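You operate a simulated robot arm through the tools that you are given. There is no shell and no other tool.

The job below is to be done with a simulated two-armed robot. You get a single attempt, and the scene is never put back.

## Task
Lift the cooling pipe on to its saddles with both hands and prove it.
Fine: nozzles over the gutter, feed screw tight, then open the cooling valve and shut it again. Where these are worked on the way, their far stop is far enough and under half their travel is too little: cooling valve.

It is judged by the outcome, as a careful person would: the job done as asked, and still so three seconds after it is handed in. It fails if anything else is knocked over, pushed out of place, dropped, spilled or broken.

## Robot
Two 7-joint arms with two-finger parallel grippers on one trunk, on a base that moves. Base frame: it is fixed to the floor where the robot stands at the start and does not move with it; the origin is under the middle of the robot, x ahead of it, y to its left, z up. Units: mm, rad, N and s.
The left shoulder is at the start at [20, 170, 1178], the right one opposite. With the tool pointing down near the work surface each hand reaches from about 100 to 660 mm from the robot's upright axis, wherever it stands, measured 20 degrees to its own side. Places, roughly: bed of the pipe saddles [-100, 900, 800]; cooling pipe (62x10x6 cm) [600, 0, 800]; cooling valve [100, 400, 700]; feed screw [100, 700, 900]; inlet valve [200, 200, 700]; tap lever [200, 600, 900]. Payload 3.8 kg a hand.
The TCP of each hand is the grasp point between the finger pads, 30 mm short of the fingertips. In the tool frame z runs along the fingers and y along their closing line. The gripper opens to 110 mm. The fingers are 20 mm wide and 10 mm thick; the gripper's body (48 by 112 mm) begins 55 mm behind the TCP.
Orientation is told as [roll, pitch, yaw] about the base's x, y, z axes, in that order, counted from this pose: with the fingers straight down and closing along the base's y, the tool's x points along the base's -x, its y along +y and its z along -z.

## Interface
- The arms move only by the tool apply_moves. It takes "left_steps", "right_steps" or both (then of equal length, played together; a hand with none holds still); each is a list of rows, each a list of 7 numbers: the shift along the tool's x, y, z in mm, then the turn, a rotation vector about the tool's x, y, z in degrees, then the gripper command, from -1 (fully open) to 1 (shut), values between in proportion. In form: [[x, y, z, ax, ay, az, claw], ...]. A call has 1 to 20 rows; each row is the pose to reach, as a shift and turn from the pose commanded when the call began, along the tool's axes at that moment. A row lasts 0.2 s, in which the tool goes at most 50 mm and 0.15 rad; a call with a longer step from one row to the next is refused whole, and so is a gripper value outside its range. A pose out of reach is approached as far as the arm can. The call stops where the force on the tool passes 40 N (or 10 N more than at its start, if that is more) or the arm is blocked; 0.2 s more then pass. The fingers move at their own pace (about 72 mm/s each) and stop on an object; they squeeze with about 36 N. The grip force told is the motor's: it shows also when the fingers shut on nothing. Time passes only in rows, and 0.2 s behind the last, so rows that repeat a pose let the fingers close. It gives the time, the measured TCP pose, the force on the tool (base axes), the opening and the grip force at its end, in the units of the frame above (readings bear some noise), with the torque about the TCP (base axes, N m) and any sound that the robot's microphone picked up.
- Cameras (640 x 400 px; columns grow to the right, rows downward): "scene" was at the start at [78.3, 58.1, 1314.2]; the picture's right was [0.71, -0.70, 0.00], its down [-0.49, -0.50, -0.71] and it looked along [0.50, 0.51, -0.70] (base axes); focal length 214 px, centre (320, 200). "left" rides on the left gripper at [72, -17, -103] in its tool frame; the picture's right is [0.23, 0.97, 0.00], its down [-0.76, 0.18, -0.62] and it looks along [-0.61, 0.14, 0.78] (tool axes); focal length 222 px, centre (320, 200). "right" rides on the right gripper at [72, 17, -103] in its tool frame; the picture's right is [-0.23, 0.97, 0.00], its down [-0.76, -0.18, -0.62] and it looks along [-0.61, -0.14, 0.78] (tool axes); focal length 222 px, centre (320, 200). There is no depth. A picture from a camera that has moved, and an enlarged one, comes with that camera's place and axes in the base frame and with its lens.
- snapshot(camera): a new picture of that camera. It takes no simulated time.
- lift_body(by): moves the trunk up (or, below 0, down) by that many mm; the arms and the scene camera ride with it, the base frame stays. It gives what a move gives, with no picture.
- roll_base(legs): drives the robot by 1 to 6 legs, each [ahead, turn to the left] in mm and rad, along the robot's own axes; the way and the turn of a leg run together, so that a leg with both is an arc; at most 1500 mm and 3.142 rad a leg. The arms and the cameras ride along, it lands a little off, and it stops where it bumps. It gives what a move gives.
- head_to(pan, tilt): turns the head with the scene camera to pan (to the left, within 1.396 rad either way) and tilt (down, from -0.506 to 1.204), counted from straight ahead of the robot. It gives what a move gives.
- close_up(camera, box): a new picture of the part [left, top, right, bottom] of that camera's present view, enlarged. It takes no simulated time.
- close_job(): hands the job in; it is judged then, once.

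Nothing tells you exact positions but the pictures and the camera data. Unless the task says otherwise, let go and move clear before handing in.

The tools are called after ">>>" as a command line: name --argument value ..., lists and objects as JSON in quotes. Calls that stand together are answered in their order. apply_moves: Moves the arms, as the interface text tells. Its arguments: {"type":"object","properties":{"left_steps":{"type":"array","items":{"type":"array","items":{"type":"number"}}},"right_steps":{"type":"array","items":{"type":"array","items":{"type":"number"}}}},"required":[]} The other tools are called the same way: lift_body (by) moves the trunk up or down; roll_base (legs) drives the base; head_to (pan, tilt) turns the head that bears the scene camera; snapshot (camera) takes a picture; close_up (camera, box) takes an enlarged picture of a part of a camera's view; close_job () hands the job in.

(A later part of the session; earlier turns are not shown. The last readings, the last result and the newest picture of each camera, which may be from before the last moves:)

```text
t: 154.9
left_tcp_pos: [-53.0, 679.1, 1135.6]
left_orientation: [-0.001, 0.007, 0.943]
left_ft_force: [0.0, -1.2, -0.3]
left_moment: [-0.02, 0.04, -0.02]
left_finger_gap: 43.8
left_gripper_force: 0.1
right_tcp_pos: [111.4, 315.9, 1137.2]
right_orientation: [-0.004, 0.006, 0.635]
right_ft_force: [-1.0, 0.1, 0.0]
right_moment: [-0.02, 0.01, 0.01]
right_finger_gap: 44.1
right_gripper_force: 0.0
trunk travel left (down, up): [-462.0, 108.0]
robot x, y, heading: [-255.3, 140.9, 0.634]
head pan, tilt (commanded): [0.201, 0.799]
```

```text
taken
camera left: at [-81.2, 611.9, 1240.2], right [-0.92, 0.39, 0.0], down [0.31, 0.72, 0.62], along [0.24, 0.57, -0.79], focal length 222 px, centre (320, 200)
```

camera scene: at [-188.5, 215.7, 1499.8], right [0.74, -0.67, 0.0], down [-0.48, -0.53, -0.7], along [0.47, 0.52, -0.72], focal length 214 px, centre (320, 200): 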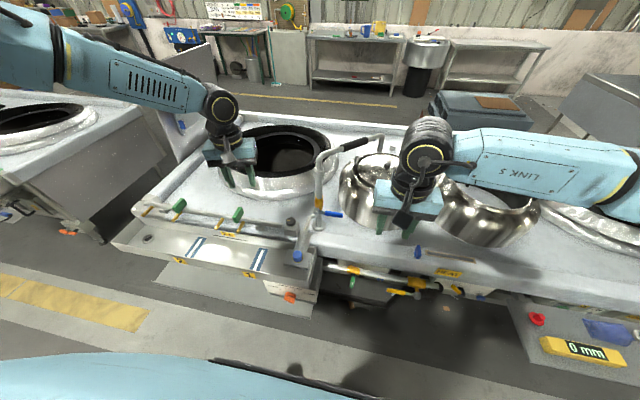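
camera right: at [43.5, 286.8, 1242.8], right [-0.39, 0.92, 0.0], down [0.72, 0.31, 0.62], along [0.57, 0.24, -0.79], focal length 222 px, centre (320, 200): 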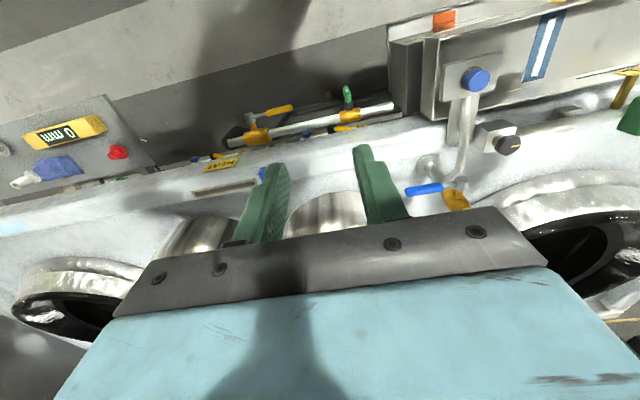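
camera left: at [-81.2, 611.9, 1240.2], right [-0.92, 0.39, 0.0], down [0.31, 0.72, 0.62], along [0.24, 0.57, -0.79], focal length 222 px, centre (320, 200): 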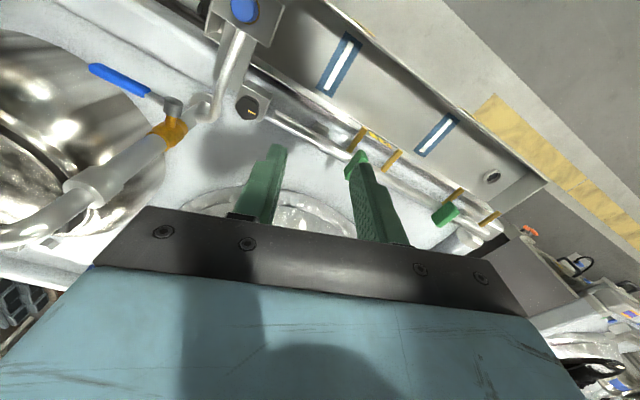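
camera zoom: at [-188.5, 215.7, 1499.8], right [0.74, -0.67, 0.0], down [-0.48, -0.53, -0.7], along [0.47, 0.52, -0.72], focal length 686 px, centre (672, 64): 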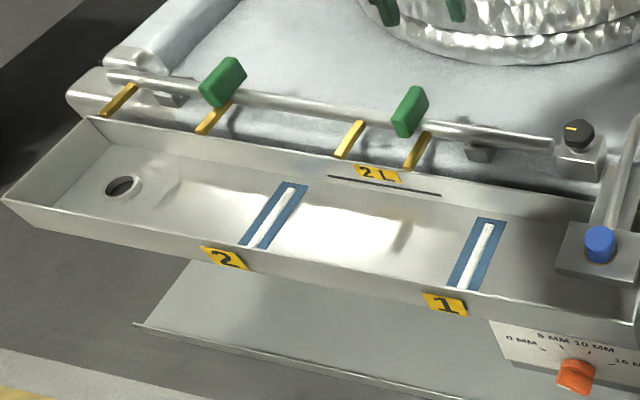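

>>> close_up --camera "right" --box '[300, 60, 420, 135]'

>>> close_up --camera "right" --box '[440, 90, 560, 165]'

>>> close_up --camera "left" --box '[190, 60, 310, 135]'

```text
5.33 times, centred on (360, 98) of right
camera zoom: at [43.5, 286.8, 1242.8], right [-0.39, 0.92, 0.0], down [0.72, 0.31, 0.62], along [0.57, 0.24, -0.79], focal length 1185 px, centre (107, 747)
```

zoom: 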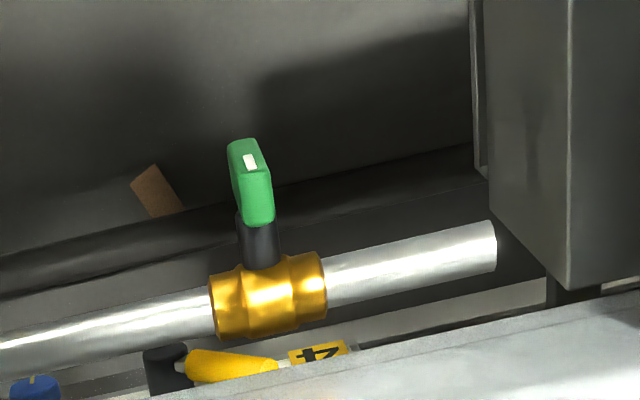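

```text
5.33 times, centred on (500, 128) of right
camera zoom: at [43.5, 286.8, 1242.8], right [-0.39, 0.92, 0.0], down [0.72, 0.31, 0.62], along [0.57, 0.24, -0.79], focal length 1185 px, centre (-640, 587)
```

zoom: 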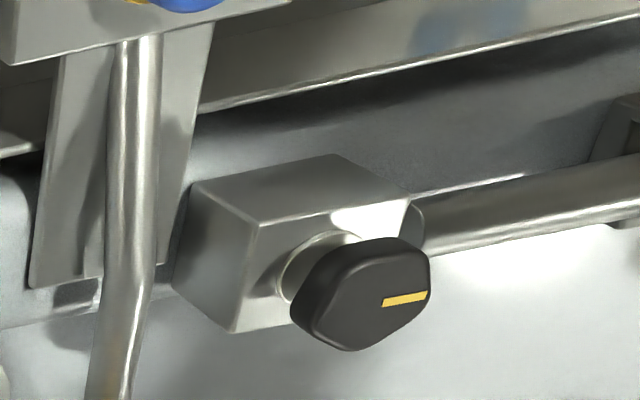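

```text
5.33 times, centred on (250, 98) of left
camera zoom: at [-81.2, 611.9, 1240.2], right [-0.92, 0.39, 0.0], down [0.31, 0.72, 0.62], along [0.24, 0.57, -0.79], focal length 1185 px, centre (693, 747)
```

zoom: 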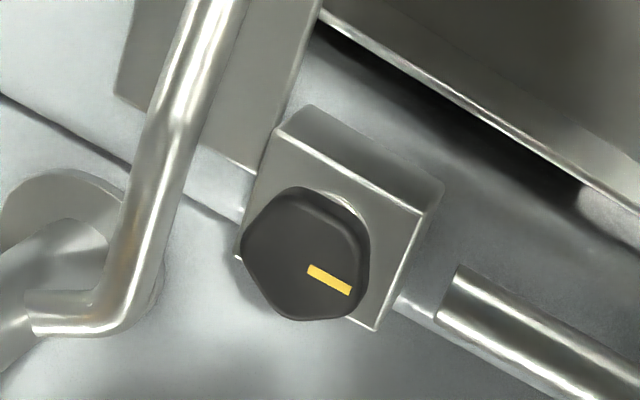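

The knob is a five-sided handwheel with a pointer mark, on a vertical axis. I'll drive forward 123 mm so the left hand has it about 450 mm ahead and 220 mm to the left.

>>> roll_base --legs '[[123, 0]]'

>>> snapshot --camera "left"

>>> head_to --pan 0.4 --tilt 0.9

>>> snapshot --camera "scene"

```text
t: 156.2
left_tcp_pos: [45.0, 751.3, 1135.9]
left_orientation: [0.001, 0.007, 0.943]
left_ft_force: [0.6, -0.1, -0.8]
left_moment: [-0.01, 0.01, 0.03]
left_finger_gap: 44.1
left_gripper_force: 0.1
right_tcp_pos: [208.8, 386.7, 1138.0]
right_orientation: [-0.005, 0.008, 0.636]
right_ft_force: [0.2, 0.3, 0.8]
right_moment: [-0.04, -0.03, 0.0]
right_finger_gap: 44.0
right_gripper_force: 0.1
trunk travel left (down, up): [-462.0, 108.0]
robot x, y, heading: [-162.1, 216.1, 0.631]
head pan, tilt (commanded): [0.201, 0.799]
```

```text
taken
camera left: at [16.2, 684.1, 1240.2], right [-0.92, 0.39, 0.0], down [0.31, 0.72, 0.62], along [0.24, 0.57, -0.79], focal length 222 px, centre (320, 200)
```

left: 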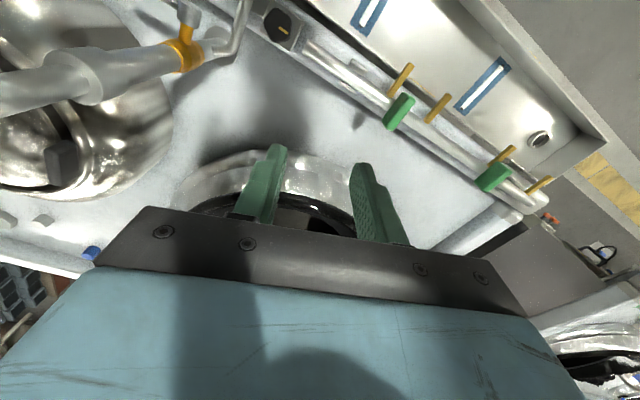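

```text
t: 156.9
left_tcp_pos: [44.2, 752.0, 1135.9]
left_orientation: [-0.001, 0.006, 0.942]
left_ft_force: [-0.7, -0.7, 0.5]
left_moment: [0.02, -0.01, 0.01]
left_finger_gap: 43.9
left_gripper_force: 0.2
right_tcp_pos: [208.9, 388.0, 1139.2]
right_orientation: [-0.004, 0.005, 0.634]
right_ft_force: [0.5, 0.4, -0.3]
right_moment: [0.01, 0.04, 0.01]
right_finger_gap: 44.0
right_gripper_force: 0.2
trunk travel left (down, up): [-462.0, 108.0]
robot x, y, heading: [-162.2, 215.0, 0.638]
head pan, tilt (commanded): [0.4, 0.901]
```

```text
taken
camera scene: at [-107.0, 292.7, 1492.0], right [0.86, -0.51, 0.0], down [-0.4, -0.67, -0.62], along [0.32, 0.53, -0.78], focal length 214 px, centre (320, 200)
```

scene: 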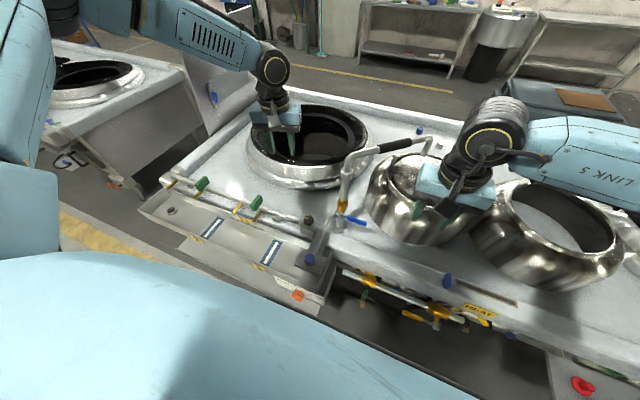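

Now the left hand goes over the knob while the right one rises out of the way.

>>> apply_moves --left_steps '[[19, -25, 0, 0, 0, 0, -0.2], [38, -49, 0, 0, 0, 0, -0.2], [57, -73, 0, 0, 0, 0, -0.2], [57, -73, 0, 0, 0, -8, -0.2], [57, -73, 0, 0, 0, -16, -0.2], [57, -73, 0, 0, 0, -24, -0.2], [57, -73, 0, 0, 0, -32, -0.2]]' --right_steps '[[0, 0, -40, 0, 0, 0, 0.2], [0, 0, -80, 0, 0, 0, 0.2], [0, 0, -120, 0, 0, 0, 0.2], [0, 0, -120, 0, 0, 0, 0.2], [0, 0, -120, 0, 0, 0, 0.2], [0, 0, -120, 0, 0, 0, 0.2], [0, 0, -120, 0, 0, 0, 0.2]]'

>>> snapshot --camera "left"

```text
t: 158.5
left_tcp_pos: [71.1, 662.2, 1135.8]
left_orientation: [0.004, 0.006, 1.501]
left_ft_force: [0.4, -0.1, -0.8]
left_moment: [0.01, 0.03, 0.0]
left_finger_gap: 66.3
left_gripper_force: 0.1
right_tcp_pos: [208.6, 389.1, 1258.3]
right_orientation: [-0.004, 0.005, 0.635]
right_ft_force: [-0.5, 0.8, 0.1]
right_moment: [0.0, 0.02, 0.02]
right_finger_gap: 44.1
right_gripper_force: 0.0
trunk travel left (down, up): [-462.0, 108.0]
robot x, y, heading: [-162.2, 212.7, 0.639]
head pan, tilt (commanded): [0.4, 0.901]
```

```text
taken
camera left: at [82.5, 590.1, 1240.4], right [-0.99, -0.16, 0.0], down [-0.12, 0.77, 0.62], along [-0.1, 0.61, -0.78], focal length 222 px, centre (320, 200)
```

left: 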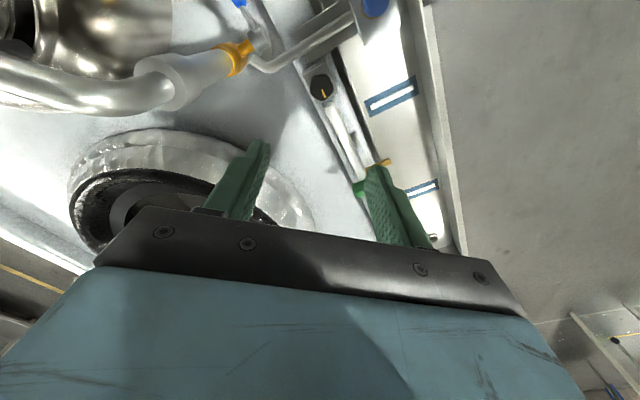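

The knob lies exactly below the left hand (column 321, expected 320). Lowering the trunk 200 mm, then checking.

>>> lift_body --by -200

>>> snapshot --camera "left"

>>> snapshot --camera "scene"

```text
t: 160.7
left_tcp_pos: [70.1, 662.2, 935.7]
left_orientation: [0.004, 0.005, 1.501]
left_ft_force: [0.4, 0.1, -0.3]
left_moment: [-0.03, 0.0, -0.01]
left_finger_gap: 66.0
left_gripper_force: 0.1
right_tcp_pos: [210.0, 389.7, 1058.8]
right_orientation: [-0.003, 0.005, 0.635]
right_ft_force: [0.7, 0.1, -1.1]
right_moment: [0.01, 0.0, 0.01]
right_finger_gap: 44.1
right_gripper_force: 0.0
trunk travel left (down, up): [-262.0, 308.0]
robot x, y, heading: [-161.7, 217.3, 0.638]
head pan, tilt (commanded): [0.4, 0.901]
```

```text
taken
camera left: at [82.3, 590.0, 1040.5], right [-0.99, -0.16, 0.0], down [-0.12, 0.78, 0.62], along [-0.1, 0.61, -0.78], focal length 222 px, centre (320, 200)
```

left: 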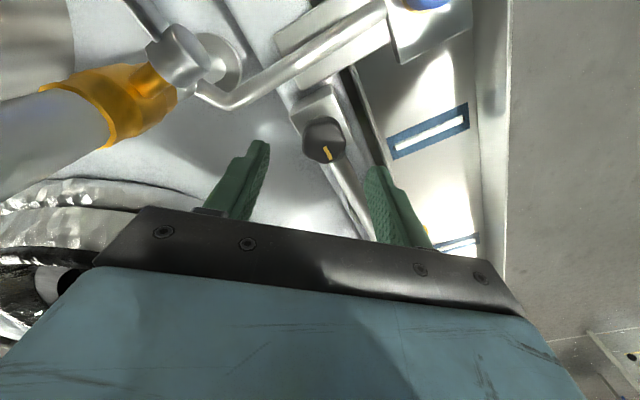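

```text
taken
camera scene: at [-106.9, 292.8, 1292.0], right [0.86, -0.51, 0.0], down [-0.4, -0.67, -0.62], along [0.32, 0.53, -0.78], focal length 214 px, centre (320, 200)
```

scene: 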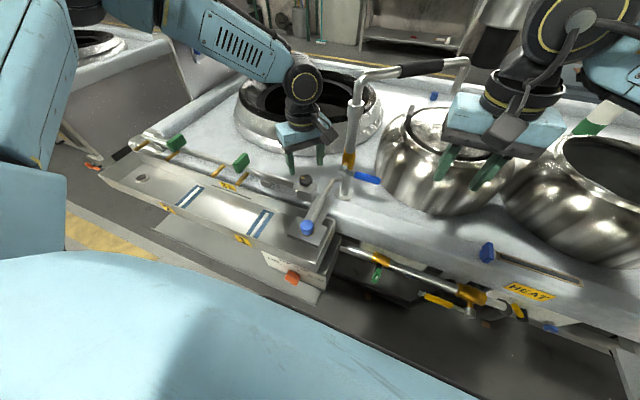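

>>> close_up --camera "left" --box '[260, 90, 380, 165]'

>>> close_up --camera "scene" --box '[250, 120, 410, 220]'

```text
5.33 times, centred on (320, 128) of left
camera zoom: at [82.3, 590.0, 1040.5], right [-0.99, -0.16, 0.0], down [-0.12, 0.78, 0.62], along [-0.1, 0.61, -0.78], focal length 1185 px, centre (320, 587)
```

zoom: 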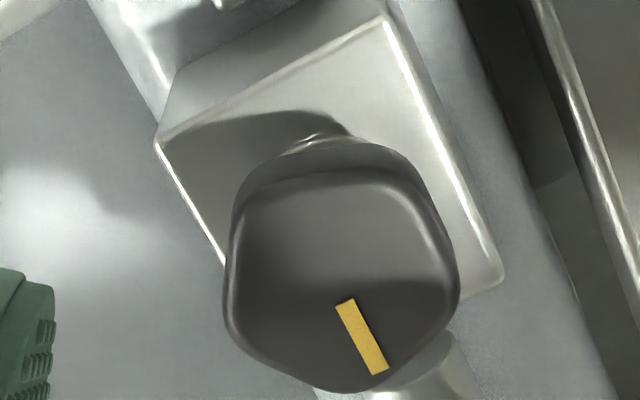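

```text
4.00 times, centred on (330, 170) of scene
camera zoom: at [-106.9, 292.8, 1292.0], right [0.86, -0.51, 0.0], down [-0.4, -0.67, -0.62], along [0.32, 0.53, -0.78], focal length 858 px, centre (280, 320)
```

zoom: 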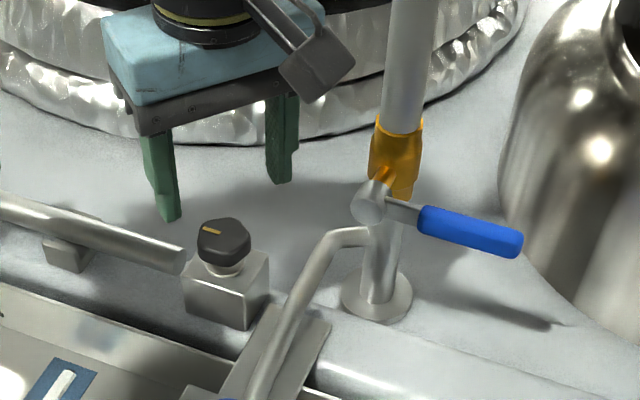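

The knob is about 36 mm across, standing on a block whose top is near z 840, so the fingertips should stop near z 848. I'll centre the hand by 3 mm and go down 56 mm.

>>> apply_moves --left_steps '[[0, 1.6, 0, 0, 0, 0, -0.2], [0, 3.3, 0, 0, 0, 0, -0.2]]'

>>> lift_body --by -45

>>> snapshot --camera "left"

>>> close_up --camera "scene" --box '[250, 100, 410, 200]'

```text
t: 161.3
left_tcp_pos: [66.8, 662.4, 935.2]
left_orientation: [0.004, 0.005, 1.5]
left_ft_force: [0.8, 0.7, 0.4]
left_moment: [0.01, 0.0, -0.02]
left_finger_gap: 65.9
left_gripper_force: 0.0
right_tcp_pos: [209.4, 388.0, 1059.2]
right_orientation: [-0.004, 0.005, 0.635]
right_ft_force: [0.7, -0.2, 0.2]
right_moment: [0.01, 0.02, -0.02]
right_finger_gap: 44.0
right_gripper_force: 0.0
trunk travel left (down, up): [-262.0, 308.0]
robot x, y, heading: [-162.7, 215.0, 0.64]
head pan, tilt (commanded): [0.4, 0.901]
```

```text
t: 162.2
left_tcp_pos: [66.9, 662.8, 891.5]
left_orientation: [0.004, 0.005, 1.502]
left_ft_force: [0.9, 0.7, 0.7]
left_moment: [-0.01, 0.05, 0.01]
left_finger_gap: 66.0
left_gripper_force: 0.1
right_tcp_pos: [209.4, 388.5, 1012.8]
right_orientation: [-0.004, 0.005, 0.636]
right_ft_force: [0.1, -0.1, -0.9]
right_moment: [0.0, 0.01, -0.01]
right_finger_gap: 43.9
right_gripper_force: 0.1
trunk travel left (down, up): [-217.0, 353.0]
robot x, y, heading: [-165.4, 215.0, 0.632]
head pan, tilt (commanded): [0.4, 0.901]
```

```text
taken
camera left: at [78.9, 590.3, 995.5], right [-0.99, -0.16, 0.0], down [-0.12, 0.78, 0.62], along [-0.1, 0.61, -0.78], focal length 222 px, centre (320, 200)
```

left: 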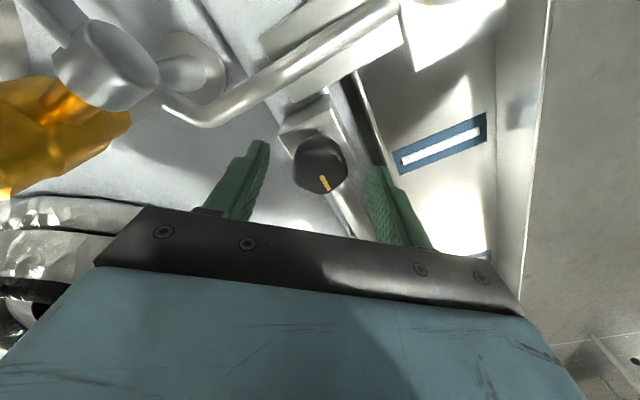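

```text
4.00 times, centred on (330, 150) of scene
camera zoom: at [-107.0, 292.7, 1247.0], right [0.86, -0.51, 0.0], down [-0.4, -0.67, -0.62], along [0.32, 0.53, -0.78], focal length 858 px, centre (280, 400)
```

zoom: 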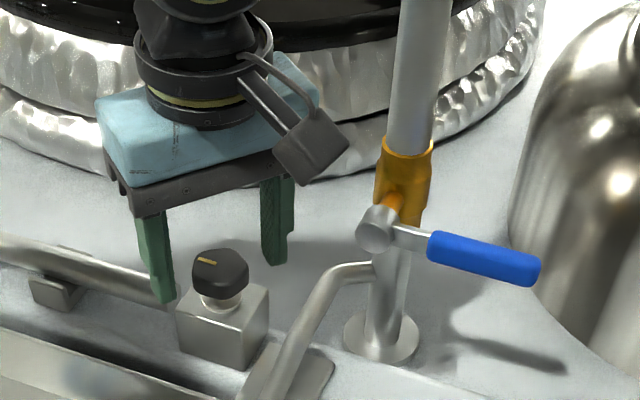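

Centred well (column 320). Another 13 mm down, then close on the knob.

>>> lift_body --by -13

>>> apply_moves --left_steps '[[0, 0, 0, 0, 0, 0, 0.2], [0, 0, 0, 0, 0, 0, 0.5], [0, 0, 0, 0, 0, 0, 1], [0, 0, 0, 0, 0, 0, 1], [0, 0, 0, 0, 0, 0, 1]]'

>>> close_up --camera "left" --box '[220, 100, 420, 225]'

>>> close_up --camera "scene" --box '[250, 100, 410, 200]'

```text
t: 162.8
left_tcp_pos: [67.0, 662.6, 877.6]
left_orientation: [0.003, 0.006, 1.501]
left_ft_force: [-0.3, 0.1, -0.9]
left_moment: [-0.03, 0.03, 0.01]
left_finger_gap: 65.9
left_gripper_force: 0.1
right_tcp_pos: [210.1, 389.2, 1000.3]
right_orientation: [-0.003, 0.006, 0.636]
right_ft_force: [0.8, 0.5, 0.6]
right_moment: [-0.01, 0.0, 0.0]
right_finger_gap: 44.2
right_gripper_force: 0.0
trunk travel left (down, up): [-204.0, 366.0]
robot x, y, heading: [-162.1, 218.7, 0.637]
head pan, tilt (commanded): [0.4, 0.901]
```

```text
t: 164.0
left_tcp_pos: [67.2, 662.8, 877.2]
left_orientation: [0.004, 0.005, 1.5]
left_ft_force: [-0.5, 0.1, -0.8]
left_moment: [-0.04, -0.17, -0.02]
left_finger_gap: 34.7
left_gripper_force: 45.0
right_tcp_pos: [209.6, 388.5, 999.6]
right_orientation: [-0.003, 0.005, 0.635]
right_ft_force: [0.2, 0.1, 0.4]
right_moment: [0.03, 0.01, 0.04]
right_finger_gap: 43.9
right_gripper_force: 0.0
trunk travel left (down, up): [-204.0, 366.0]
robot x, y, heading: [-159.4, 214.9, 0.635]
head pan, tilt (commanded): [0.4, 0.901]
```

```text
3.20 times, centred on (320, 162) of left
camera zoom: at [79.0, 590.5, 982.4], right [-0.99, -0.16, 0.0], down [-0.12, 0.78, 0.62], along [-0.1, 0.61, -0.78], focal length 711 px, centre (320, 320)
```

zoom: 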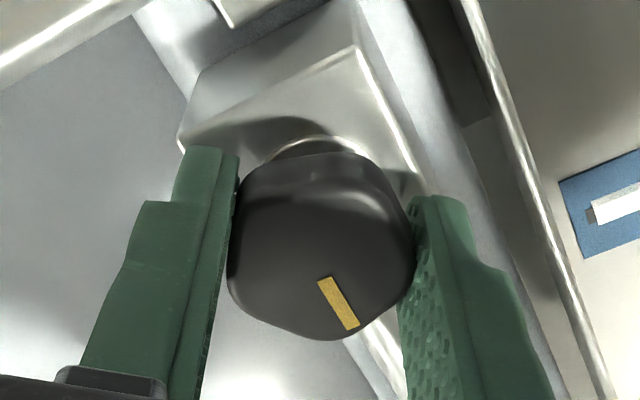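

```text
4.00 times, centred on (330, 150) of scene
camera zoom: at [-106.9, 292.9, 1233.9], right [0.86, -0.51, 0.0], down [-0.4, -0.67, -0.62], along [0.32, 0.53, -0.78], focal length 858 px, centre (280, 400)
```

zoom: 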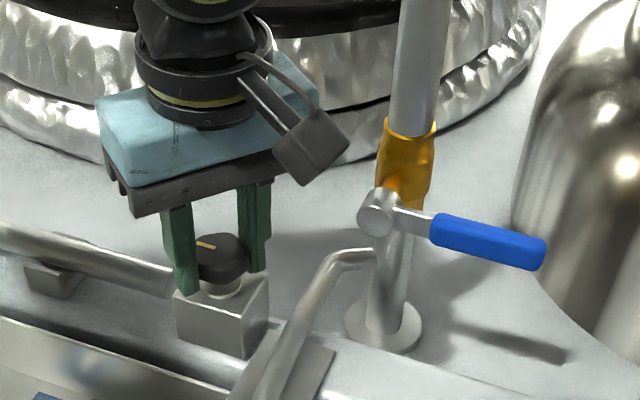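

The knob is firmly gripped (34.7 mm, 45 N) with hardly any side force. Now turning clockwise (tightening), 30° first.

>>> apply_moves --left_steps '[[0, 0, 0, 0, 0, 6, 1], [0, 0, 0, 0, 0, 12, 1], [0, 0, 0, 0, 0, 18, 1], [0, 0, 0, 0, 0, 24, 1], [0, 0, 0, 0, 0, 30, 1]]'

>>> close_up --camera "left" --box '[220, 100, 420, 225]'

```text
t: 165.2
left_tcp_pos: [67.4, 661.7, 877.5]
left_orientation: [0.0, 0.006, 0.975]
left_ft_force: [-1.7, 1.0, 2.4]
left_moment: [0.22, 0.13, 0.0]
left_finger_gap: 34.6
left_gripper_force: 44.7
right_tcp_pos: [207.7, 388.9, 1000.3]
right_orientation: [-0.003, 0.007, 0.634]
right_ft_force: [-0.1, 0.5, -0.5]
right_moment: [-0.01, -0.03, -0.01]
right_finger_gap: 44.2
right_gripper_force: 0.1
trunk travel left (down, up): [-204.0, 366.0]
robot x, y, heading: [-162.1, 212.8, 0.638]
head pan, tilt (commanded): [0.4, 0.901]
```

```text
3.20 times, centred on (320, 162) of left
camera zoom: at [40.2, 594.6, 982.5], right [-0.93, 0.36, 0.0], down [0.28, 0.73, 0.62], along [0.22, 0.58, -0.79], focal length 711 px, centre (320, 320)
```

zoom: 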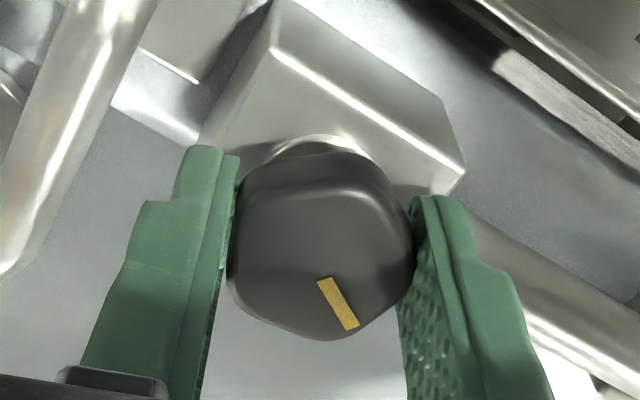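

The knob turns along with the hand, freely. Continuing clockwise 60° more.

>>> apply_moves --left_steps '[[0, 0, 0, 0, 0, 6, 1], [0, 0, 0, 0, 0, 12, 1], [0, 0, 0, 0, 0, 18, 1], [0, 0, 0, 0, 0, 24, 1], [0, 0, 0, 0, 0, 30, 1], [0, 0, 0, 0, 0, 36, 1], [0, 0, 0, 0, 0, 42, 1], [0, 0, 0, 0, 0, 48, 1], [0, 0, 0, 0, 0, 54, 1], [0, 0, 0, 0, 0, 60, 1]]'

>>> close_up --camera "left" --box '[220, 100, 420, 225]'

```text
t: 167.4
left_tcp_pos: [65.6, 662.9, 879.4]
left_orientation: [-0.005, 0.004, -0.072]
left_ft_force: [-5.0, 8.6, 4.1]
left_moment: [0.33, 0.65, 0.1]
left_finger_gap: 34.5
left_gripper_force: 45.1
right_tcp_pos: [209.0, 389.6, 1000.4]
right_orientation: [-0.006, 0.006, 0.636]
right_ft_force: [-0.3, 0.8, 0.5]
right_moment: [-0.01, -0.02, 0.04]
right_finger_gap: 44.1
right_gripper_force: 0.1
trunk travel left (down, up): [-204.0, 366.0]
robot x, y, heading: [-166.1, 216.8, 0.637]
head pan, tilt (commanded): [0.4, 0.901]
```

```text
3.20 times, centred on (320, 162) of left
camera zoom: at [-6.9, 653.1, 982.3], right [-0.16, 0.99, 0.0], down [0.77, 0.13, 0.62], along [0.61, 0.09, -0.78], focal length 711 px, centre (320, 320)
```

zoom: 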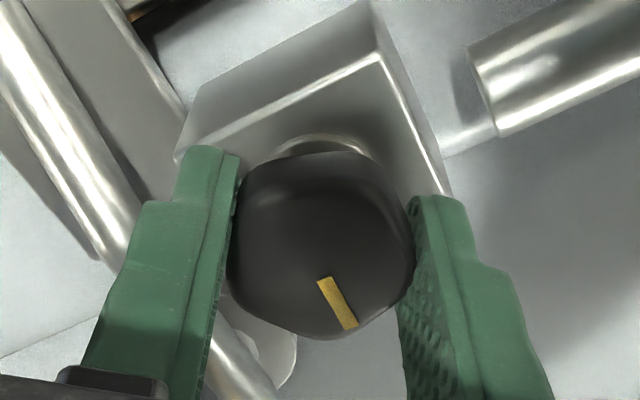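

Still turning freely (torque about 0.1 N·m). I'll check the knob's height in the scene view and go on 36° more.

>>> close_up --camera "scene" --box '[250, 100, 410, 200]'

>>> apply_moves --left_steps '[[0, 0, 0, 0, 0, 6, 1], [0, 0, 0, 0, 0, 12, 1], [0, 0, 0, 0, 0, 18, 1], [0, 0, 0, 0, 0, 24, 1], [0, 0, 0, 0, 0, 30, 1], [0, 0, 0, 0, 0, 36, 1]]'

>>> close_up --camera "left" --box '[220, 100, 420, 225]'

```text
4.00 times, centred on (330, 150) of scene
camera zoom: at [-107.4, 293.6, 1233.9], right [0.86, -0.51, 0.0], down [-0.4, -0.68, -0.62], along [0.32, 0.53, -0.78], focal length 858 px, centre (280, 400)
```

zoom: 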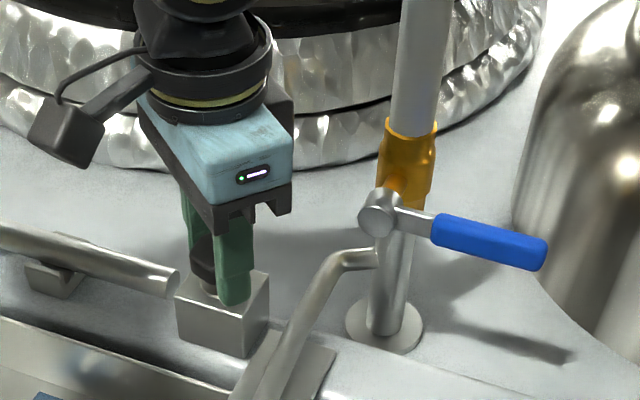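

```text
t: 168.8
left_tcp_pos: [67.5, 662.5, 878.4]
left_orientation: [-0.006, -0.002, -0.7]
left_ft_force: [3.8, 8.2, -1.3]
left_moment: [0.57, -0.28, 0.18]
left_finger_gap: 34.2
left_gripper_force: 45.3
right_tcp_pos: [209.7, 389.8, 999.5]
right_orientation: [-0.004, 0.006, 0.636]
right_ft_force: [0.2, -0.3, -0.6]
right_moment: [-0.02, -0.01, 0.0]
right_finger_gap: 43.8
right_gripper_force: 0.1
trunk travel left (down, up): [-204.0, 366.0]
robot x, y, heading: [-160.1, 213.3, 0.635]
head pan, tilt (commanded): [0.4, 0.901]
```

```text
3.20 times, centred on (320, 162) of left
camera zoom: at [1.5, 698.1, 981.7], right [0.45, 0.89, -0.01], down [0.7, -0.35, 0.62], along [0.55, -0.29, -0.78], focal length 711 px, centre (320, 320)
```

zoom: 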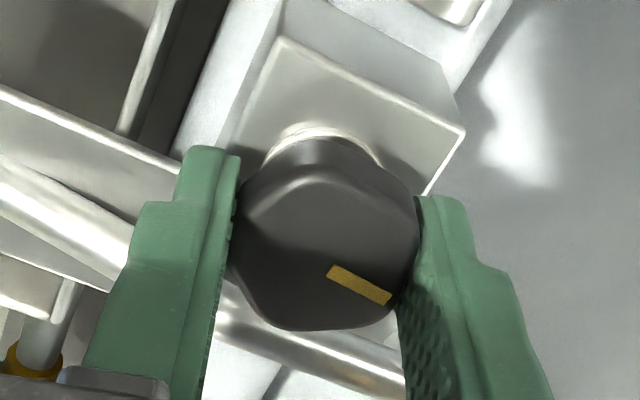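

The pointer turned exactly 90° and then the knob stopped, the fingers slipping on it. It now points away from me, the same side as the yellow index patch seen earlier on the block top. I'll let go, rise and look.

>>> apply_moves --left_steps '[[0, 0, 0, 0, 0, 0, 0.5], [0, 0, 0, 0, 0, 0, 0], [0, 0, 0, 0, 0, 0, -0.2], [0, 0, 0, 0, 0, 0, -0.2]]'

>>> lift_body --by 60

>>> close_up --camera "left" --box '[240, 80, 400, 180]'

>>> close_up --camera "scene" --box '[250, 110, 410, 210]'

```text
t: 169.8
left_tcp_pos: [66.1, 662.6, 878.0]
left_orientation: [-0.007, 0.001, -0.699]
left_ft_force: [-0.4, 0.4, -0.3]
left_moment: [0.05, 0.0, 0.02]
left_finger_gap: 66.0
left_gripper_force: 0.1
right_tcp_pos: [209.2, 389.9, 1000.7]
right_orientation: [-0.002, 0.006, 0.635]
right_ft_force: [-0.5, -0.4, -0.1]
right_moment: [0.02, -0.03, -0.01]
right_finger_gap: 44.1
right_gripper_force: 0.0
trunk travel left (down, up): [-204.0, 366.0]
robot x, y, heading: [-160.5, 215.9, 0.635]
head pan, tilt (commanded): [0.4, 0.901]
```

```text
t: 170.8
left_tcp_pos: [66.5, 661.7, 937.2]
left_orientation: [-0.005, 0.0, -0.7]
left_ft_force: [0.0, -0.7, -0.7]
left_moment: [-0.02, 0.01, -0.01]
left_finger_gap: 66.2
left_gripper_force: 0.0
right_tcp_pos: [210.3, 388.2, 1060.3]
right_orientation: [-0.002, 0.007, 0.635]
right_ft_force: [0.4, 0.3, 0.3]
right_moment: [0.0, -0.01, 0.02]
right_finger_gap: 44.2
right_gripper_force: 0.1
trunk travel left (down, up): [-264.0, 306.0]
robot x, y, heading: [-160.9, 216.6, 0.636]
head pan, tilt (commanded): [0.4, 0.901]
```

```text
4.00 times, centred on (320, 130) of left
camera zoom: at [0.9, 697.5, 1041.9], right [0.45, 0.89, -0.01], down [0.7, -0.35, 0.62], along [0.55, -0.29, -0.78], focal length 888 px, centre (320, 480)
```

zoom: 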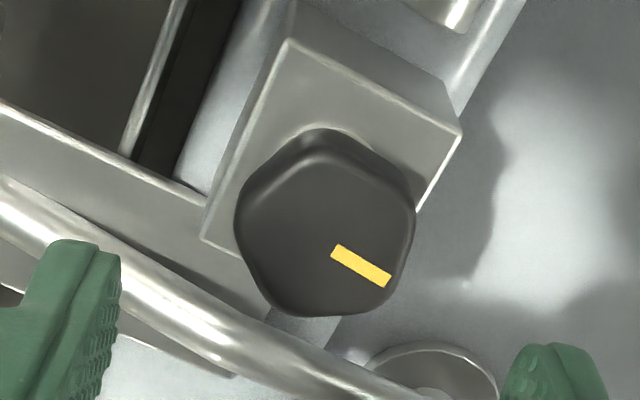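

```text
4.00 times, centred on (330, 160) of scene
camera zoom: at [-106.7, 293.0, 1293.9], right [0.86, -0.51, 0.0], down [-0.4, -0.67, -0.62], along [0.32, 0.53, -0.78], focal length 858 px, centre (280, 360)
```

zoom: 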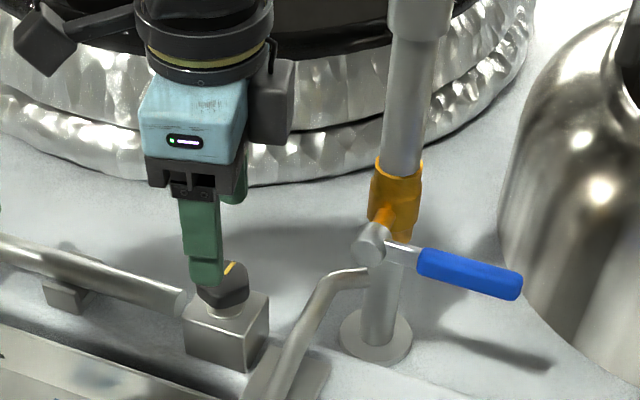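

The pointer now faces away from me, a quarter turn clockwise from before. To be sure that it is really at its stop, I'll re-grip it on its flat and try to turn it a little further.

>>> apply_moves --left_steps '[[0, 0, 0, 0, 0, -6, -0.2], [0, 0, 0, 0, 0, -12, -0.2], [0, 0, 0, 0, 0, -18, -0.2], [0, 0, 0, 0, 0, -24, -0.2], [0, 0, 0, 0, 0, -30, -0.2], [0, 0, 0, 0, 0, -36, -0.2]]'

>>> lift_body --by -60

>>> apply_moves --left_steps '[[0, 0, 0, 0, 0, 0, 0.3], [0, 0, 0, 0, 0, 0, 1], [0, 0, 0, 0, 0, 0, 1], [0, 0, 0, 0, 0, 0, 1]]'

>>> close_up --camera "left" --box '[220, 100, 420, 225]'

>>> apply_moves --left_steps '[[0, 0, 0, 0, 0, 3, 1], [0, 0, 0, 0, 0, 6, 1], [0, 0, 0, 0, 0, 9, 1], [0, 0, 0, 0, 0, 12, 1]]'

>>> close_up --camera "left" --box '[220, 100, 420, 225]'

```text
t: 172.2
left_tcp_pos: [67.2, 663.7, 938.0]
left_orientation: [-0.004, 0.002, -0.068]
left_ft_force: [0.5, -0.1, -0.4]
left_moment: [0.03, 0.01, -0.01]
left_finger_gap: 66.2
left_gripper_force: 0.0
right_tcp_pos: [210.0, 388.1, 1060.9]
right_orientation: [-0.003, 0.005, 0.636]
right_ft_force: [0.3, 0.1, 0.0]
right_moment: [-0.03, -0.01, -0.02]
right_finger_gap: 43.9
right_gripper_force: 0.0
trunk travel left (down, up): [-264.0, 306.0]
robot x, y, heading: [-167.0, 214.6, 0.637]
head pan, tilt (commanded): [0.4, 0.901]
```

```text
t: 173.2
left_tcp_pos: [66.6, 661.3, 878.6]
left_orientation: [-0.007, 0.003, -0.07]
left_ft_force: [-0.6, -0.5, -0.8]
left_moment: [0.04, -0.02, -0.01]
left_finger_gap: 66.0
left_gripper_force: 0.1
right_tcp_pos: [209.3, 388.2, 999.7]
right_orientation: [-0.004, 0.004, 0.637]
right_ft_force: [0.0, -0.2, 0.4]
right_moment: [0.01, -0.04, -0.01]
right_finger_gap: 43.9
right_gripper_force: 0.0
trunk travel left (down, up): [-204.0, 366.0]
robot x, y, heading: [-159.7, 216.1, 0.635]
head pan, tilt (commanded): [0.4, 0.901]
```

```text
t: 174.2
left_tcp_pos: [66.7, 663.7, 877.6]
left_orientation: [-0.004, 0.002, -0.07]
left_ft_force: [0.8, 6.8, 2.0]
left_moment: [0.61, 0.23, 0.01]
left_finger_gap: 34.3
left_gripper_force: 44.9
right_tcp_pos: [208.5, 389.2, 999.7]
right_orientation: [-0.003, 0.007, 0.636]
right_ft_force: [0.0, 0.7, 0.2]
right_moment: [0.05, 0.0, 0.01]
right_finger_gap: 44.3
right_gripper_force: 0.1
trunk travel left (down, up): [-204.0, 366.0]
robot x, y, heading: [-162.9, 213.1, 0.639]
head pan, tilt (commanded): [0.4, 0.901]
```

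```text
3.20 times, centred on (320, 162) of left
camera zoom: at [-6.1, 652.8, 982.4], right [-0.16, 0.99, 0.0], down [0.77, 0.13, 0.62], along [0.61, 0.1, -0.78], focal length 711 px, centre (320, 320)
```

zoom: 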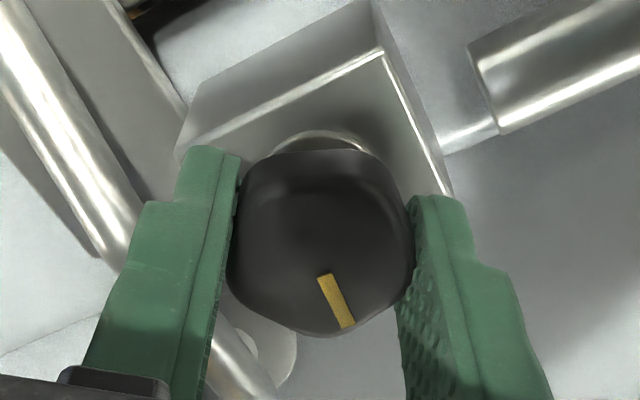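

```text
t: 175.2
left_tcp_pos: [66.7, 664.6, 878.0]
left_orientation: [-0.007, 0.002, -0.279]
left_ft_force: [-0.2, 12.7, 4.6]
left_moment: [0.48, 0.19, 0.76]
left_finger_gap: 35.4
left_gripper_force: 45.7
right_tcp_pos: [208.7, 391.2, 999.7]
right_orientation: [-0.005, 0.006, 0.635]
right_ft_force: [-0.1, 0.2, -0.2]
right_moment: [-0.01, 0.02, 0.0]
right_finger_gap: 43.8
right_gripper_force: 0.0
trunk travel left (down, up): [-204.0, 366.0]
robot x, y, heading: [-162.9, 213.7, 0.637]
head pan, tilt (commanded): [0.4, 0.901]
```

```text
3.20 times, centred on (320, 162) of left
camera zoom: at [-7.1, 668.5, 982.0], right [0.05, 1.0, 0.0], down [0.78, -0.04, 0.62], along [0.62, -0.04, -0.78], focal length 711 px, centre (320, 320)
```

zoom: 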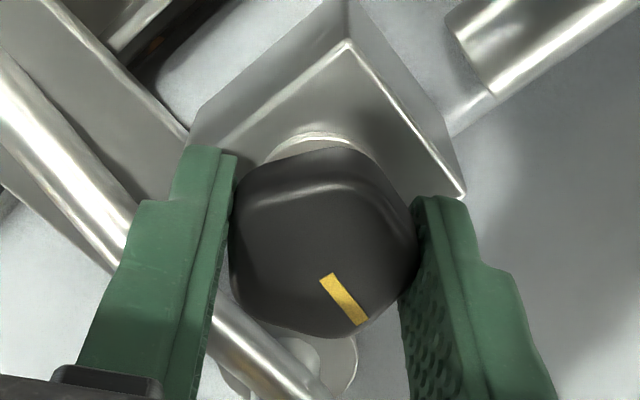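

Torque rose to 0.76 N·m and the knob did not follow, so the feed screw is at its stop: tight. Letting go and rising clear.

>>> apply_moves --left_steps '[[0, 0, 0, 0, 0, 0, 0.5], [0, 0, 0, 0, 0, 0, 0], [0, 0, 0, 0, 0, 0, -0.2], [0, 0, 0, 0, 0, 0, -0.2]]'

>>> lift_body --by 200

>>> snapshot --camera "left"

>>> snapshot --camera "scene"

>>> snapshot --camera "right"

```text
t: 176.2
left_tcp_pos: [66.4, 662.4, 877.3]
left_orientation: [-0.005, 0.001, -0.279]
left_ft_force: [0.2, -0.2, -1.2]
left_moment: [-0.03, -0.02, 0.01]
left_finger_gap: 65.9
left_gripper_force: 0.0
right_tcp_pos: [208.5, 389.0, 1000.3]
right_orientation: [-0.004, 0.005, 0.635]
right_ft_force: [0.4, 0.0, 0.2]
right_moment: [0.0, -0.04, 0.02]
right_finger_gap: 43.8
right_gripper_force: 0.0
trunk travel left (down, up): [-204.0, 366.0]
robot x, y, heading: [-160.2, 215.2, 0.638]
head pan, tilt (commanded): [0.4, 0.901]
```

```text
t: 178.3
left_tcp_pos: [66.3, 662.3, 1075.9]
left_orientation: [-0.005, 0.001, -0.278]
left_ft_force: [0.3, -0.1, 0.1]
left_moment: [-0.01, 0.0, 0.0]
left_finger_gap: 66.1
left_gripper_force: 0.0
right_tcp_pos: [210.2, 390.2, 1199.5]
right_orientation: [-0.004, 0.005, 0.635]
right_ft_force: [0.4, 0.2, 0.3]
right_moment: [0.0, 0.01, -0.01]
right_finger_gap: 43.9
right_gripper_force: 0.1
trunk travel left (down, up): [-404.0, 166.0]
robot x, y, heading: [-159.5, 216.2, 0.64]
head pan, tilt (commanded): [0.4, 0.901]
```

```text
taken
camera left: at [-6.9, 667.4, 1182.0], right [0.05, 1.0, -0.01], down [0.78, -0.04, 0.62], along [0.62, -0.04, -0.78], focal length 222 px, centre (320, 200)
```

left: 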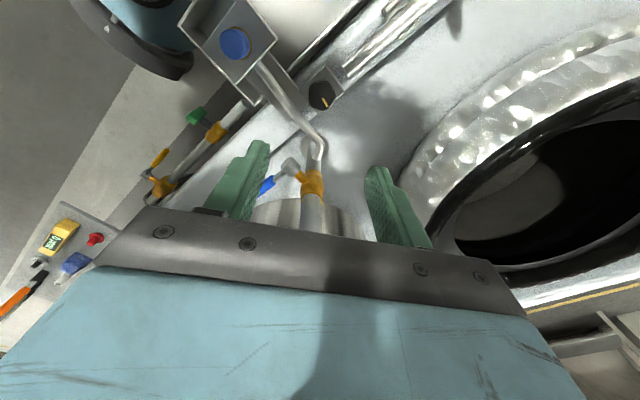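

```text
taken
camera scene: at [-106.8, 292.9, 1433.8], right [0.86, -0.51, 0.0], down [-0.4, -0.67, -0.62], along [0.32, 0.53, -0.78], focal length 214 px, centre (320, 200)
```

scene: 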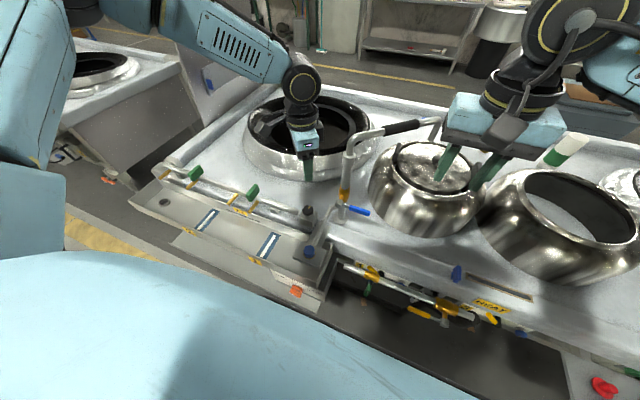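

```text
taken
camera right: at [141.5, 361.0, 1304.5], right [-0.4, 0.92, 0.0], down [0.72, 0.31, 0.62], along [0.57, 0.24, -0.79], focal length 222 px, centre (320, 200)
```

right: 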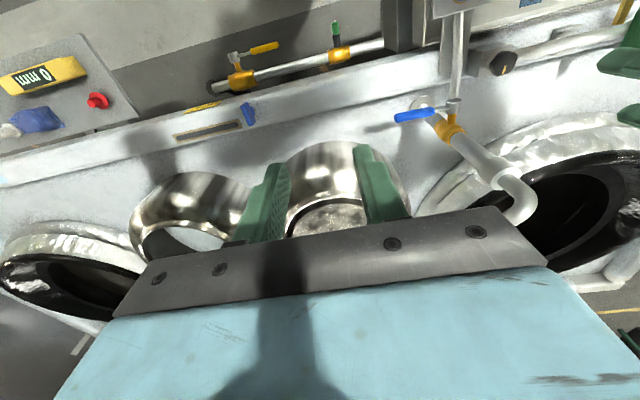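

Now the cooling valve. Enlarged views of it from all three cameras, to understand the handle's shape and axis.

>>> close_up --camera "left" --box '[150, 80, 270, 155]'

>>> close_up --camera "right" --box '[280, 0, 400, 75]'

>>> close_up --camera "scene" --box '[320, 240, 440, 315]'

```text
5.33 times, centred on (210, 118) of left
camera zoom: at [-6.9, 667.4, 1182.0], right [0.05, 1.0, -0.01], down [0.78, -0.04, 0.62], along [0.62, -0.04, -0.78], focal length 1185 px, centre (907, 640)
```

zoom: 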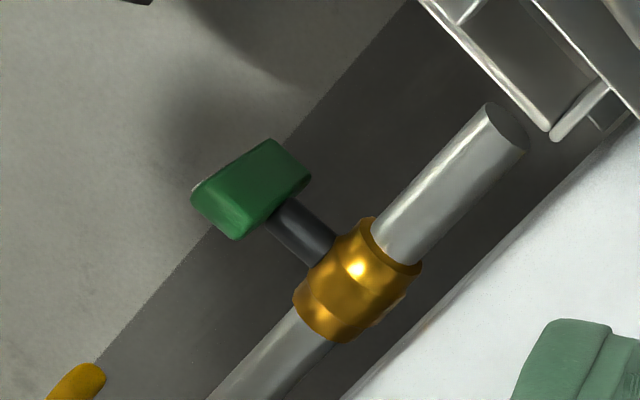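

```text
5.33 times, centred on (340, 38) of right
camera zoom: at [141.5, 361.0, 1304.5], right [-0.4, 0.92, 0.0], down [0.72, 0.31, 0.62], along [0.57, 0.24, -0.79], focal length 1185 px, centre (213, 1067)
```

zoom: 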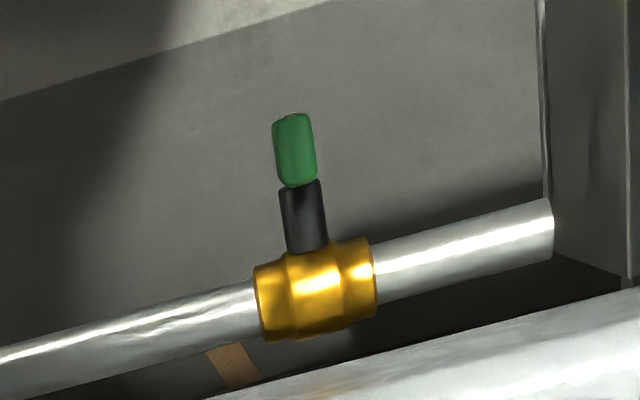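

```text
5.33 times, centred on (380, 278) of scene
camera zoom: at [-106.8, 292.9, 1433.8], right [0.86, -0.51, 0.0], down [-0.4, -0.67, -0.62], along [0.32, 0.53, -0.78], focal length 1144 px, centre (0, -213)
```

zoom: 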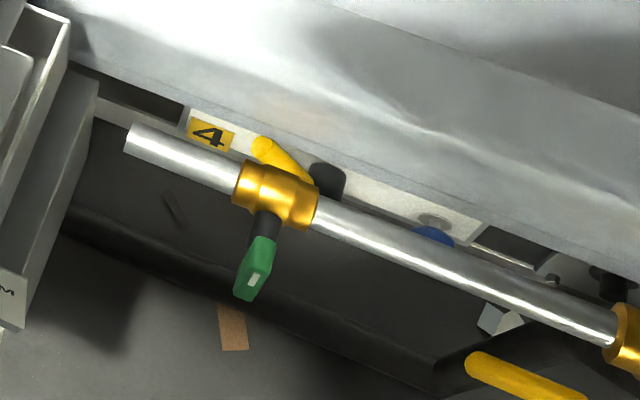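

The cooling valve reads clearly now: a horizontal stem points at me, and on its end sits a green T-bar standing vertically (across the pipe, i.e. shut), centre near n 345 / z 704 in bench terms, about world [137, 397, 704]. I plan to push the bar's end with closed fingertips from above. First I back off 123 mm, park the left hand clear and bring the right hand above the valve.

>>> roll_base --legs '[[-123, 0]]'

>>> apply_moves --left_steps '[[24, -5, -19, 0, 0, -6.2, -0.2], [48, -10, -38, 0, 0, -12.5, -0.2], [72, -16, -56, 0, 0, -18.7, -0.2], [96, -21, -75, 0, 0, -25, -0.2], [120, -26, -94, 0, 0, -31, -0.2], [144, -31, -112, 0, 0, -37.5, -0.2], [168, -36, -131, 0, 0, -43.7, -0.2], [192, -41, -150, 0, 0, -50, -0.2]]' --right_steps '[[-8, 7, 0, 0, 0, 0, 0.4], [-16, 14, 0, 0, 0, 0, 0.7], [-24, 20, 0, 0, 0, 0, 1], [-32, 27, 0, 0, 0, 0, 1], [-40, 34, 0, 0, 0, 0, 1], [-48, 41, 0, 0, 0, 0, 1], [-56, 47, 0, 0, 0, 0, 1], [-64, 54, 0, 0, 0, 0, 1]]'

>>> snapshot --camera "right"

>>> snapshot --camera "scene"

```text
t: 179.6
left_tcp_pos: [-32.6, 589.4, 1078.2]
left_orientation: [-0.005, 0.003, -0.279]
left_ft_force: [0.5, -0.4, -0.5]
left_moment: [0.01, -0.02, -0.02]
left_finger_gap: 65.9
left_gripper_force: 0.1
right_tcp_pos: [111.4, 315.0, 1200.6]
right_orientation: [-0.004, 0.005, 0.634]
right_ft_force: [-0.8, -0.7, 0.1]
right_moment: [0.02, -0.02, 0.0]
right_finger_gap: 43.9
right_gripper_force: 0.1
trunk travel left (down, up): [-404.0, 166.0]
robot x, y, heading: [-257.7, 138.2, 0.635]
head pan, tilt (commanded): [0.4, 0.901]
```

```text
t: 181.4
left_tcp_pos: [-228.0, 604.1, 1227.2]
left_orientation: [-0.001, 0.005, 0.596]
left_ft_force: [-0.5, -0.2, -0.4]
left_moment: [-0.04, 0.02, 0.02]
left_finger_gap: 66.2
left_gripper_force: 0.0
right_tcp_pos: [130.0, 397.9, 1198.6]
right_orientation: [-0.004, 0.004, 0.634]
right_ft_force: [-0.1, -0.7, -0.3]
right_moment: [0.01, -0.02, 0.02]
right_finger_gap: 0.0
right_gripper_force: 36.1
trunk travel left (down, up): [-404.0, 166.0]
robot x, y, heading: [-262.5, 140.8, 0.639]
head pan, tilt (commanded): [0.4, 0.901]
```

```text
taken
camera right: at [61.3, 369.9, 1304.3], right [-0.4, 0.92, 0.0], down [0.72, 0.31, 0.62], along [0.57, 0.24, -0.78], focal length 222 px, centre (320, 200)
```

right: 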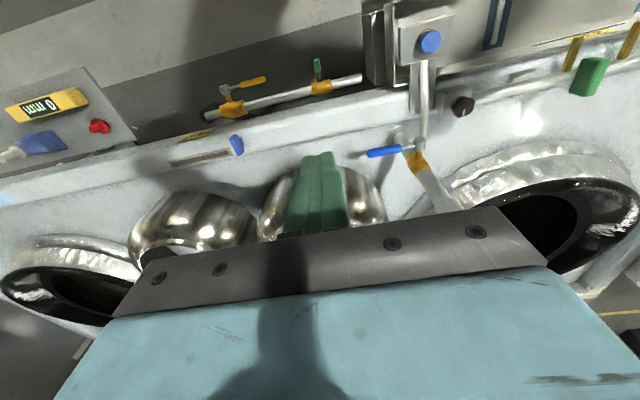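

```text
taken
camera scene: at [-206.3, 220.2, 1434.0], right [0.86, -0.51, 0.0], down [-0.4, -0.68, -0.62], along [0.32, 0.53, -0.78], focal length 214 px, centre (320, 200)
```

scene: 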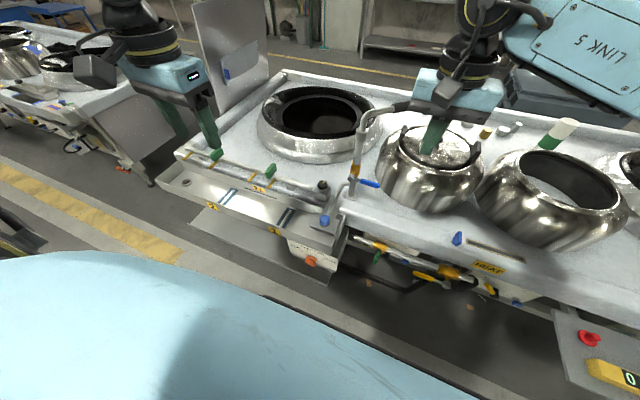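

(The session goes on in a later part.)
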